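You operate a simulated robot arm through the tools that you are given. There is no shell and no other tool. Be economical: measure what you need, move in short steps, check, and stop when the job is done.

Carry out the task below with a simulated robot arm. There is one attempt and no reset: what you move stays moved.

TASK
Put the cloth strainer on the top of the table away on the top of the blue stand.
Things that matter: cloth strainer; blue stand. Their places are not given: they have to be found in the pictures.

It is judged by the outcome, as a careful person would: the job done as asked, and still so three seconds after it is handed in. It fails if anything else is knocked over, pushed out of place, dropped, spilled or broken.

THE ROBOT
A 6-joint arm with a two-finger parallel gripper, fixed in place. Base frame: the origin is at the foot of the arm, x ahead of it, y to its left, z up; the work surface is at about z = 0.76. Lengths are in m, angles in degrees, forces in N, time in s.
With the tool pointing down near the work surface it reaches from about 0.24 to 0.64 m from the base axis. Its first joint turns from -66.0 to 66.0 degrees. Payload 2.7 kg.
Tool frame: the origin (TCP) lies between the finger pads and is the grasp point; the fingertips stand 0.023 m ahead of it; z points along the fingers, y is the line along which they close. The gripper opens to 0.094 m. The fingers are 0.038 m wide and 0.01 m thick; the gripper's body (0.054 by 0.096 m) begins 0.039 m behind the TCP.
Orientation is that of the tool frame in the base frame, as a unit quaternion [x, y, z, w]. With the fingers straight down and closing along the base's y, the tool's x points along the base's -x, its y along +y and its z along -z.

THE INTERFACE
- The arm moves only by the tool apply_moves. Its argument "targets" is a list of rows, each an object of numbers (a shift or turn left out is 0, a gripper value left out holds the last): "jaw": the gripper command, from -1 (shut) to 1 (fully open), values between in proportion; "x", "y", "z": the shift along the tool's x, y, z in m; "yaw": the turn about the tool's z in degrees. In form: [{"jaw": .., "x": .., "y": .., "z": .., "yaw": ..}, ...]. A call has 1 to 10 rows; each row shifts and turns the commanded pose from where the row before left it, along the tool's axes as they then stand. A row lasts 0.2 s, in which the tool goes at most 0.05 m and 8.6 degrees; a call with a longer step from one row to the next is refused whole, and so is a gripper value outside its range. A pose out of reach is approached as far as the arm can. The call stops where the force on the tool passes 40 N (or 10 N more than at its start, if that is more) or the arm is blocked; 0.2 s more then pass. The fingers move at their own pace (about 0.045 m/s each) and stop on an object; they squeeze with about 38 N. The grip force told is the motor's: it shows also when the fingers shut on nothing. Time passes only in rows, and 0.2 s behind the last, so rows that do not move let the fingers close. It gives the time, the measured TCP pose, the force on the tool (base axes), the opening and the grip force at its end, in the units of the frame above (readings bear some noise).
- Cameras (640 x 400 px; columns grow to the right, rows downward): "scene" is fixed at [0.0667, -0.4361, 1.3875]; the picture's right is [0.81, -0.59, 0.00], its down [-0.43, -0.58, -0.69] and it looks along [0.41, 0.55, -0.73] (base axes); focal length 322 px, centre (320, 200). "wrist" rides on the gripper at [-0.039, 0, -0.044] in the tool frame; the picture's right is [0.00, -1.00, 0.00], its down [0.97, 0.00, -0.24] and it looks along [0.24, 0.00, 0.97] (tool axes); focal length 218 px, centre (320, 200).
- capture(camera): a new picture of that camera. No time passes.
- point_at(camera, pixels): for up to 12 pixels [column, row] of the newest picture of that camera ("zoom" is the newest enlarged one), the place [x, y, z] in the base frame of the surface seen there, good to about 0.002 m. No time passes.
- inspect(camera, box): a new picture of the part [left, top, right, bottom] of that camera's present view, enlarged. No time passes.
- sign_off(): hands the job in; it is judged then, once.

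Work in short steps. Measure before you move; look again where a grasp or a placing could have gone wrong, and mend it. You have 60 turns and 26 pictures in all, the two below and enlarged ones among them. Open the gripper and draw the arm clear of the work before you hand the job in, unless the task says otherwise; then end with one line.

The tools are called after "Request:" as a command line: name --argument value ..., lists and objects as JSON in quotes. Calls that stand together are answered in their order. apply_moves: Moves the arm, as the interface text tells. Its arguments: {"type":"object","properties":{"targets":{"type":"array"}},"required":["targets"]} The other tools are called the same way: capture (camera) takes a picture; point_at (camera, pixels) gives the place of the surface under pixels of a picture; inspect (camera, box) takes an enlarged picture of a part of a camera's view; sign_off () hands the job in.

At the start:

```text
time: 0.0
eef_pos: [0.3881, -0.1339, 1.0239]
tcp_rot: [0.0, 1.0, 0.0, 0.0]
ft_force: [0.3, 1.2, -0.1]
width: 0.0938
grasp_force: 0.0
```

scene: 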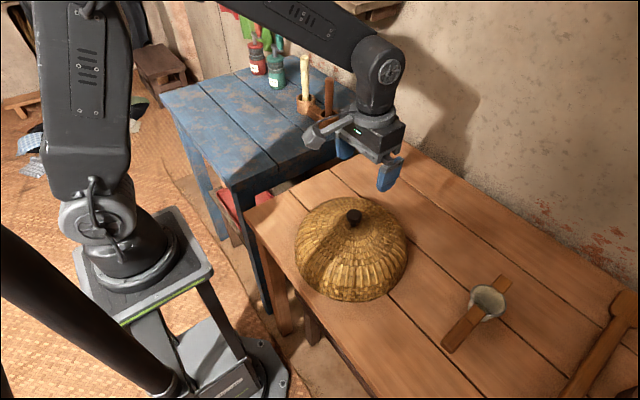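
wrist: 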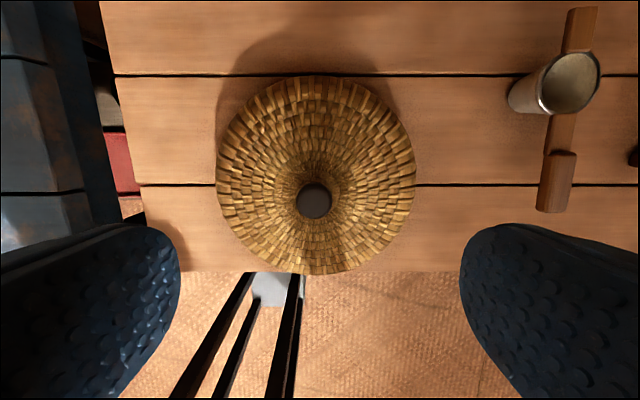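

I'll look closely at the object at (480,310) and at the blue stand top.

Request:
inspect --camera "scene" --box '[400, 240, 640, 400]'

Request:
inspect --camera "scene" --box '[150, 20, 420, 220]'

```text
2.50 times, centred on (520, 320) of scene
```

zoom: 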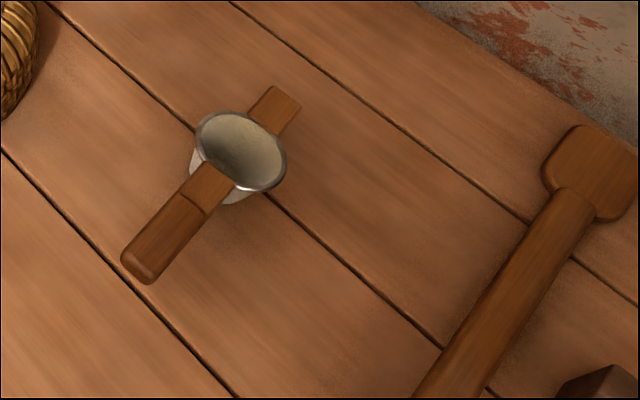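

```text
2.00 times, centred on (285, 120) of scene
```

zoom: 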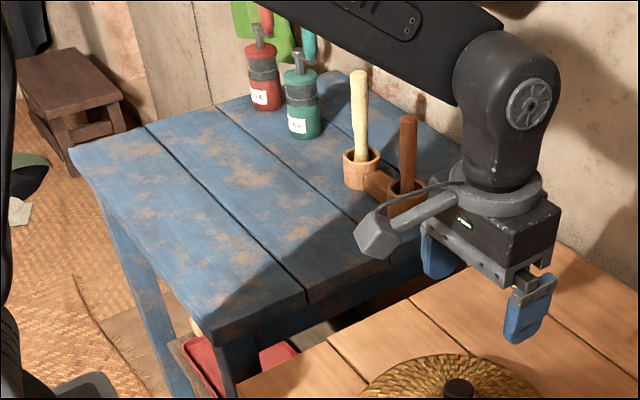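

The strainer is the cloth cup with the wooden handle at (488,302). I measure points on it, on the dome and on the blue stand.

Request:
point_at --camera "scene" --pixels '[[452, 343], [465, 325], [478, 311], [506, 279], [500, 288], [490, 298], [475, 292], [505, 305], [470, 345], [353, 216], [405, 255], [350, 298]]'

Request:
point_at --camera "zoom" --pixels '[[80, 165], [210, 335], [300, 290], [380, 270], [250, 240], [200, 180], [350, 230], [300, 130], [360, 185], [400, 205], [265, 105], [230, 180]]'

Request:
point_at --camera "wrist" --pixels '[[555, 205], [560, 160], [578, 15], [575, 45], [570, 85], [520, 95], [600, 75], [562, 135], [541, 190], [573, 190], [550, 100], [545, 180]]'

```text
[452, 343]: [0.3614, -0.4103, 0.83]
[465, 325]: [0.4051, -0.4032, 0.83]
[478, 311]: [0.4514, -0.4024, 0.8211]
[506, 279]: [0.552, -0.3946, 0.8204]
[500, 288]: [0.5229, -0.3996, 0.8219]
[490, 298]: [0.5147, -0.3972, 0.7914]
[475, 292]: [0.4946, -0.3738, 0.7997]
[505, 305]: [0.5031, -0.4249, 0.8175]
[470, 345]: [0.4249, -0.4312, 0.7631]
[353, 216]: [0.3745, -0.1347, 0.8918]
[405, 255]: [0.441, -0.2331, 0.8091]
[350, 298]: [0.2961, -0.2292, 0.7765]
```

```text
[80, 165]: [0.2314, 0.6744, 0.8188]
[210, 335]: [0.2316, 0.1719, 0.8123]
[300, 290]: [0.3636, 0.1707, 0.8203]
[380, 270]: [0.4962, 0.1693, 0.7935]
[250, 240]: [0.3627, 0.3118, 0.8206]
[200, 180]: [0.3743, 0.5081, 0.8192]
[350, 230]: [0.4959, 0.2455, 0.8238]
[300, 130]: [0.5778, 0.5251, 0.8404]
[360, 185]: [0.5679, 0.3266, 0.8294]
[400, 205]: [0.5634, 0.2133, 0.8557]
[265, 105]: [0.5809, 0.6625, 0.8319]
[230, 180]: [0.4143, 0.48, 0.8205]
```

```text
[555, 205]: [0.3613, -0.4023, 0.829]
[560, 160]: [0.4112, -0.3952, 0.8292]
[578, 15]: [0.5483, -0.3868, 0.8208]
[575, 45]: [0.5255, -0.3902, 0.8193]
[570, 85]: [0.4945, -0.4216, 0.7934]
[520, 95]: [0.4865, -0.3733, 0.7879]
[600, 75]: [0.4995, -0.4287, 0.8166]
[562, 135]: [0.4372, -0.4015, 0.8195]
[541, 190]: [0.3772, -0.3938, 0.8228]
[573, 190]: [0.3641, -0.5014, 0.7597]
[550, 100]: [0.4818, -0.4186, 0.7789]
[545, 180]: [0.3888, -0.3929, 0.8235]
```

Strainer: cup at about (0.488,-0.40), its handle running along x to 0.355, with the top at z 0.83. The blue stand top is at z 0.82 and is free around (0.40,0.36). I go above the handle near the cup, turned about 4.5° to match it.

Request:
apply_moves --targets '[{"jaw": 1, "y": -0.045, "x": -0.008}, {"y": -0.045, "x": -0.008}, {"y": -0.045, "x": -0.008}, {"y": -0.045, "x": -0.008}, {"y": -0.045}, {"y": -0.041}, {"yaw": -4.5, "z": 0.03}, {"z": 0.04}, {}]'

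Request:
capture --camera "wrist"

```text
time: 2.0
eef_pos: [0.4212, -0.4004, 0.9547]
tcp_rot: [-0.039, 0.999, -0.001, 0.0]
ft_force: [-0.5, -0.7, -0.8]
width: 0.0942
grasp_force: 0.1
```

```text
21 pictures are left
```

wrist: 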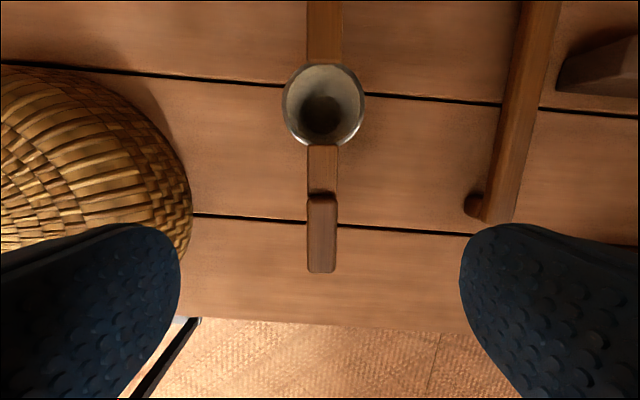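

The handle (column 322) is centred and aligned. I check clearance to the dome, the paddle and the handle's edges.

Request:
point_at --camera "wrist" --pixels '[[188, 210], [185, 185], [475, 205], [480, 190], [322, 230], [322, 175], [312, 175], [332, 175], [309, 240], [334, 240], [322, 268], [322, 200]]'

```text
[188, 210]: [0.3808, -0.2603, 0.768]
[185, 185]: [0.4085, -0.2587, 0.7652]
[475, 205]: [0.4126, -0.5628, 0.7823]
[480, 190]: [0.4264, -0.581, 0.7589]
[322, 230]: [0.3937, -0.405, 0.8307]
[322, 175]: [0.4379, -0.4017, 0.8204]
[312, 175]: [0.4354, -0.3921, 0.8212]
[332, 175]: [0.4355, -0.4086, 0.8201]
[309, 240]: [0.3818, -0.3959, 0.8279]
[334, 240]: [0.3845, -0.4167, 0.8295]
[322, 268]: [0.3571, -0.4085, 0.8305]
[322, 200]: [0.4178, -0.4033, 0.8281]
```

Clearances are fine. I descend 0.137 m with a slight y correction, then close.

Request:
apply_moves --targets '[{"y": -0.003, "z": 0.04}, {"z": 0.04}, {"z": 0.03}, {"z": 0.027}, {}, {"jaw": -1}, {}, {}, {}, {}]'

Request:
capture --camera "wrist"

```text
time: 4.2
eef_pos: [0.4207, -0.404, 0.818]
tcp_rot: [-0.039, 0.999, -0.001, 0.0]
ft_force: [0.2, -0.2, -0.8]
width: 0.0258
grasp_force: 37.9
```

```text
20 pictures are left
```

wrist: 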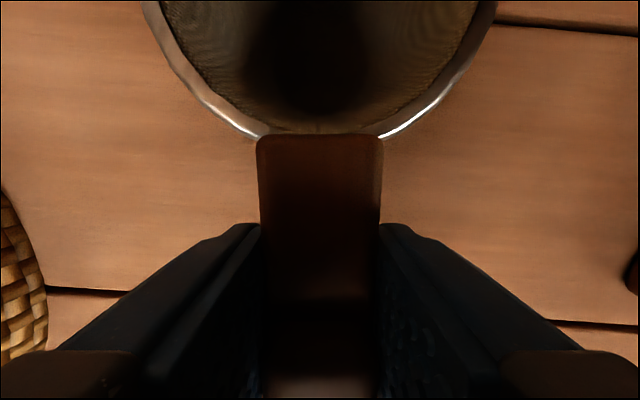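

The gripper holds the handle at a width of 0.0258. I lift gently.

Request:
apply_moves --targets '[{"z": -0.01}, {"z": -0.02}, {"z": -0.03}, {"z": -0.035}, {"z": -0.035}, {"z": -0.035}, {"z": -0.035}, {"z": -0.02}, {}]'

Request:
capture --camera "scene"

Request:
capture --camera "wrist"

```text
time: 6.2
eef_pos: [0.4195, -0.404, 1.0365]
tcp_rot: [-0.039, 0.999, 0.0, -0.001]
ft_force: [-0.3, 0.5, -1.2]
width: 0.0255
grasp_force: 37.9
```

```text
19 pictures are left
```

scene: 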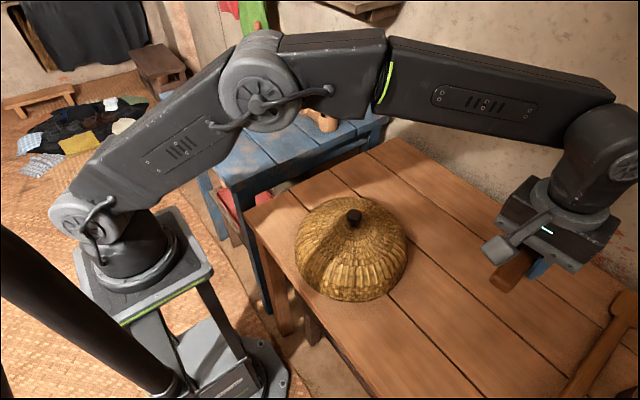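

```text
18 pictures are left
```

wrist: 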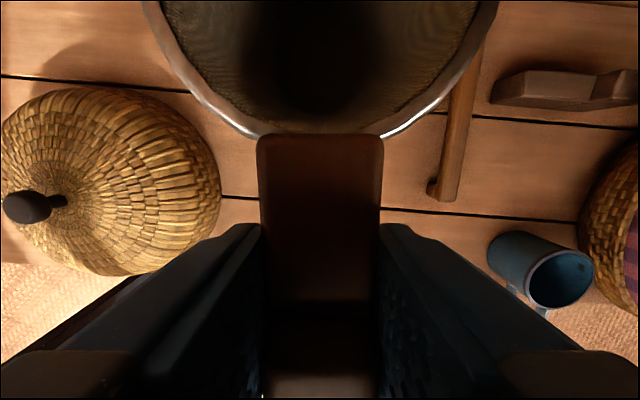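

The strainer came up level and firm. I turn it square and carry it at height across to the near part of the blue stand, reducing x on the way.

Request:
apply_moves --targets '[{"yaw": 4.5}, {"y": 0.043, "x": 0.015}, {"y": 0.043, "x": 0.015}, {"y": 0.043, "x": 0.015}, {"y": 0.043, "x": 0.015}, {"y": 0.043, "x": 0.015}, {"y": 0.043, "x": 0.01}, {"y": 0.045}, {"y": 0.045}, {"y": 0.045}]'

Request:
apply_moves --targets '[{"y": 0.045}, {"y": 0.045}, {"y": 0.045}, {"y": 0.045}, {"y": 0.045}, {}]'

Request:
capture --camera "scene"

Request:
capture --camera "wrist"

```text
time: 8.4
eef_pos: [0.3394, -0.0093, 1.0404]
tcp_rot: [0.001, 1.0, 0.0, 0.001]
ft_force: [-0.3, 0.3, -0.2]
width: 0.0259
grasp_force: 38.4
```

```text
time: 9.8
eef_pos: [0.3337, 0.2131, 1.0375]
tcp_rot: [0.0, 1.0, 0.001, 0.0]
ft_force: [-0.5, -0.3, -1.4]
width: 0.0257
grasp_force: 38.3
```

```text
17 pictures are left
```

scene: 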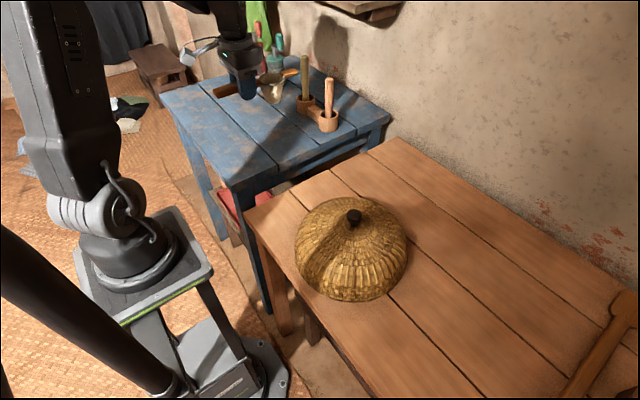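

```text
16 pictures are left
```

wrist: 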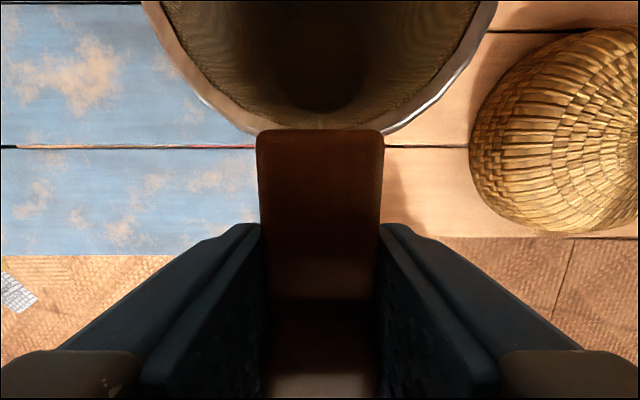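

Now the two wooden cups are visible at (328,122) and (305,103). I measure them and the free area of the stand.

Request:
point_at --camera "scene" --pixels '[[328, 82], [328, 128], [320, 120], [298, 104], [306, 60], [250, 110], [230, 120], [200, 110], [280, 110], [268, 72], [275, 150], [240, 175]]'

```text
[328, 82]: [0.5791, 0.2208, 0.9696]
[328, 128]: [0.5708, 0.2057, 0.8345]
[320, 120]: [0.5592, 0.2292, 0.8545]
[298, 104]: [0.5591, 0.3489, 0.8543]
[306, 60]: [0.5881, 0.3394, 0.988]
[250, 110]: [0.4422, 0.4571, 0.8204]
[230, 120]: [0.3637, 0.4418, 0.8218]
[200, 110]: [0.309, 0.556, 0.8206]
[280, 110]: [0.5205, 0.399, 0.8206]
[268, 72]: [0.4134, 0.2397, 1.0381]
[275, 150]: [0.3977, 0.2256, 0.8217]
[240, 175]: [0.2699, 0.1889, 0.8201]
```

The cups start at x≈0.55; the strainer will span x 0.27–0.47 at y 0.37, so it's clear. The release height should be TCP ≈ 0.821+0.058 = 0.879.

Request:
apply_moves --targets '[{"y": 0.045}, {"y": 0.045}, {"y": 0.04}, {"y": 0.027}, {"z": 0.04}, {"z": 0.04}, {"z": 0.035}, {"z": 0.025}, {"z": 0.007}, {}]'

Request:
inspect --camera "scene" --box '[160, 40, 352, 160]'

```text
time: 12.0
eef_pos: [0.3344, 0.3717, 0.8912]
tcp_rot: [0.0, 1.0, 0.001, 0.0]
ft_force: [0.4, 0.6, -1.2]
width: 0.0253
grasp_force: 37.9
```

```text
3.33 times, centred on (256, 100) of scene
```

zoom: 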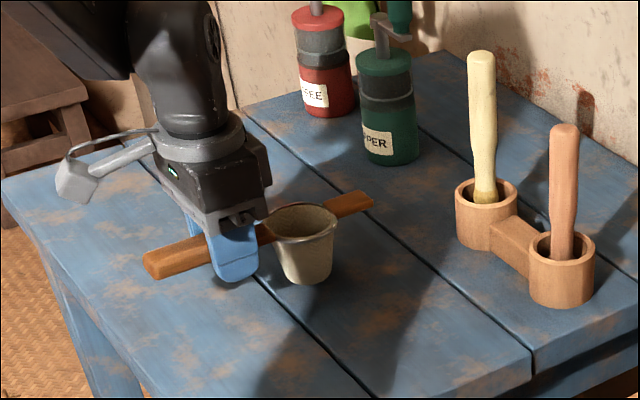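

The area is clear and the cup is about 1 cm above the stand. I lower in small steps.

Request:
apply_moves --targets '[{"z": 0.005}, {"z": 0.004}, {"z": 0.002}, {}]'

```text
time: 13.0
eef_pos: [0.3349, 0.371, 0.8794]
tcp_rot: [0.0, 1.0, 0.0, 0.0]
ft_force: [-0.1, -0.2, -0.4]
width: 0.0257
grasp_force: 37.6
```

Request:
apply_moves --targets '[{"z": 0.0015}, {}]'

Request:
inspect --camera "scene" --box '[210, 85, 290, 135]'

```text
time: 13.6
eef_pos: [0.3358, 0.372, 0.8792]
tcp_rot: [0.0, 1.0, 0.001, 0.0]
ft_force: [-0.5, -0.5, -1.0]
width: 0.0259
grasp_force: 37.7
```

```text
8.00 times, centred on (250, 110) of scene
```

zoom: 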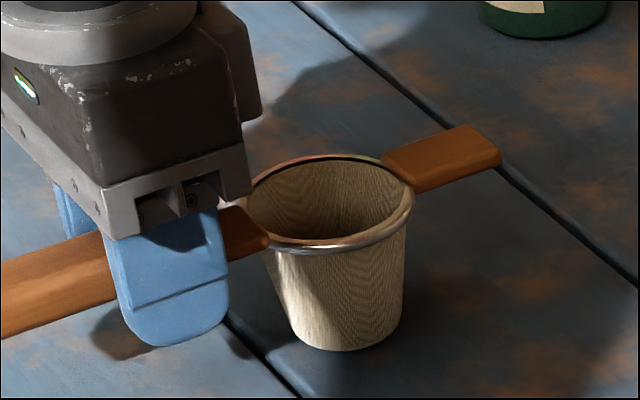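

The base is within a millimetre or two of the surface with no contact force yet. I ease down a little more.

Request:
apply_moves --targets '[{"z": 0.001}, {"z": 0.001}, {}]'

```text
time: 14.4
eef_pos: [0.3351, 0.3725, 0.8778]
tcp_rot: [0.0, 1.0, 0.001, 0.001]
ft_force: [-4.0, -1.9, 18.4]
width: 0.0257
grasp_force: 38.3
```

Contact is felt (18 N up). I back off 1 mm, then open and let it settle.

Request:
apply_moves --targets '[{"z": -0.001}, {"jaw": 0}, {}, {}, {}, {"jaw": 0.6}, {}, {}]'

Request:
capture --camera "wrist"

```text
time: 16.2
eef_pos: [0.3346, 0.3706, 0.8769]
tcp_rot: [0.0, 1.0, 0.001, 0.0]
ft_force: [0.2, 0.7, -0.2]
width: 0.0751
grasp_force: 0.0
```

```text
13 pictures are left
```

wrist: 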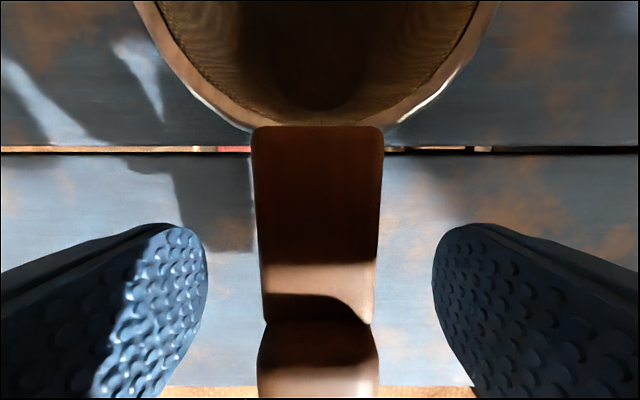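

The fingers are clear of the handle on both sides. I retreat straight up, then away to the right.

Request:
apply_moves --targets '[{"z": -0.02}, {"z": -0.03}, {"z": -0.04}, {"z": -0.04}, {"z": -0.04}, {"y": -0.045}, {"y": -0.045}, {"y": -0.045}, {"y": -0.045}, {"y": -0.045}]'

Request:
apply_moves --targets '[{"y": -0.045}, {"y": -0.045}, {"y": -0.045}, {}, {}]'

Request:
capture --camera "scene"

Request:
inspect --camera "scene" --box '[160, 40, 352, 160]'

```text
time: 18.4
eef_pos: [0.3353, 0.1454, 1.0462]
tcp_rot: [0.0, 1.0, 0.0, -0.001]
ft_force: [-0.3, -0.4, 0.2]
width: 0.0751
grasp_force: 0.0
```

```text
time: 19.6
eef_pos: [0.3311, 0.0095, 1.0469]
tcp_rot: [0.0, 1.0, -0.001, 0.0]
ft_force: [-0.5, -0.8, 0.0]
width: 0.0752
grasp_force: 0.0
```

```text
12 pictures are left
```

scene: 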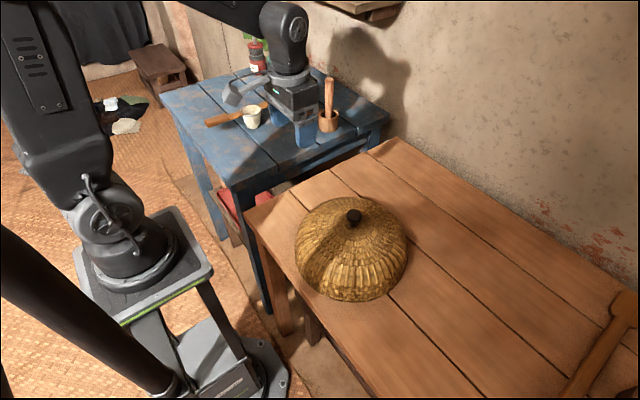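

```text
3.33 times, centred on (256, 100) of scene
```

zoom: 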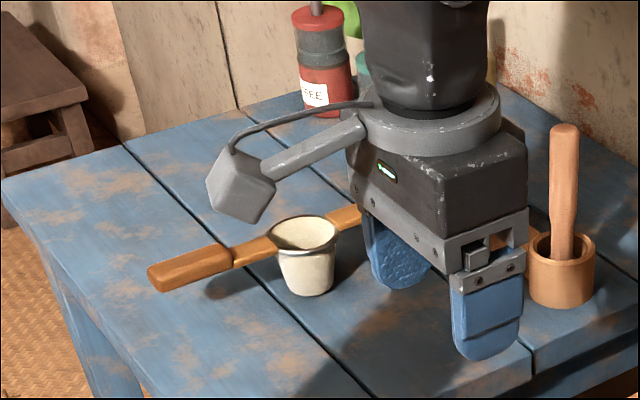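

The strainer stands upright and steady on the blue stand, nothing else has moved, and the open gripper is clear at z 1.05. I hand it in.

Request:
sign_off

```text
The job is handed in.
```

The cloth strainer is standing upright on top of the blue stand, the gripper is open and clear of it, and nothing else in the pictures has moved.
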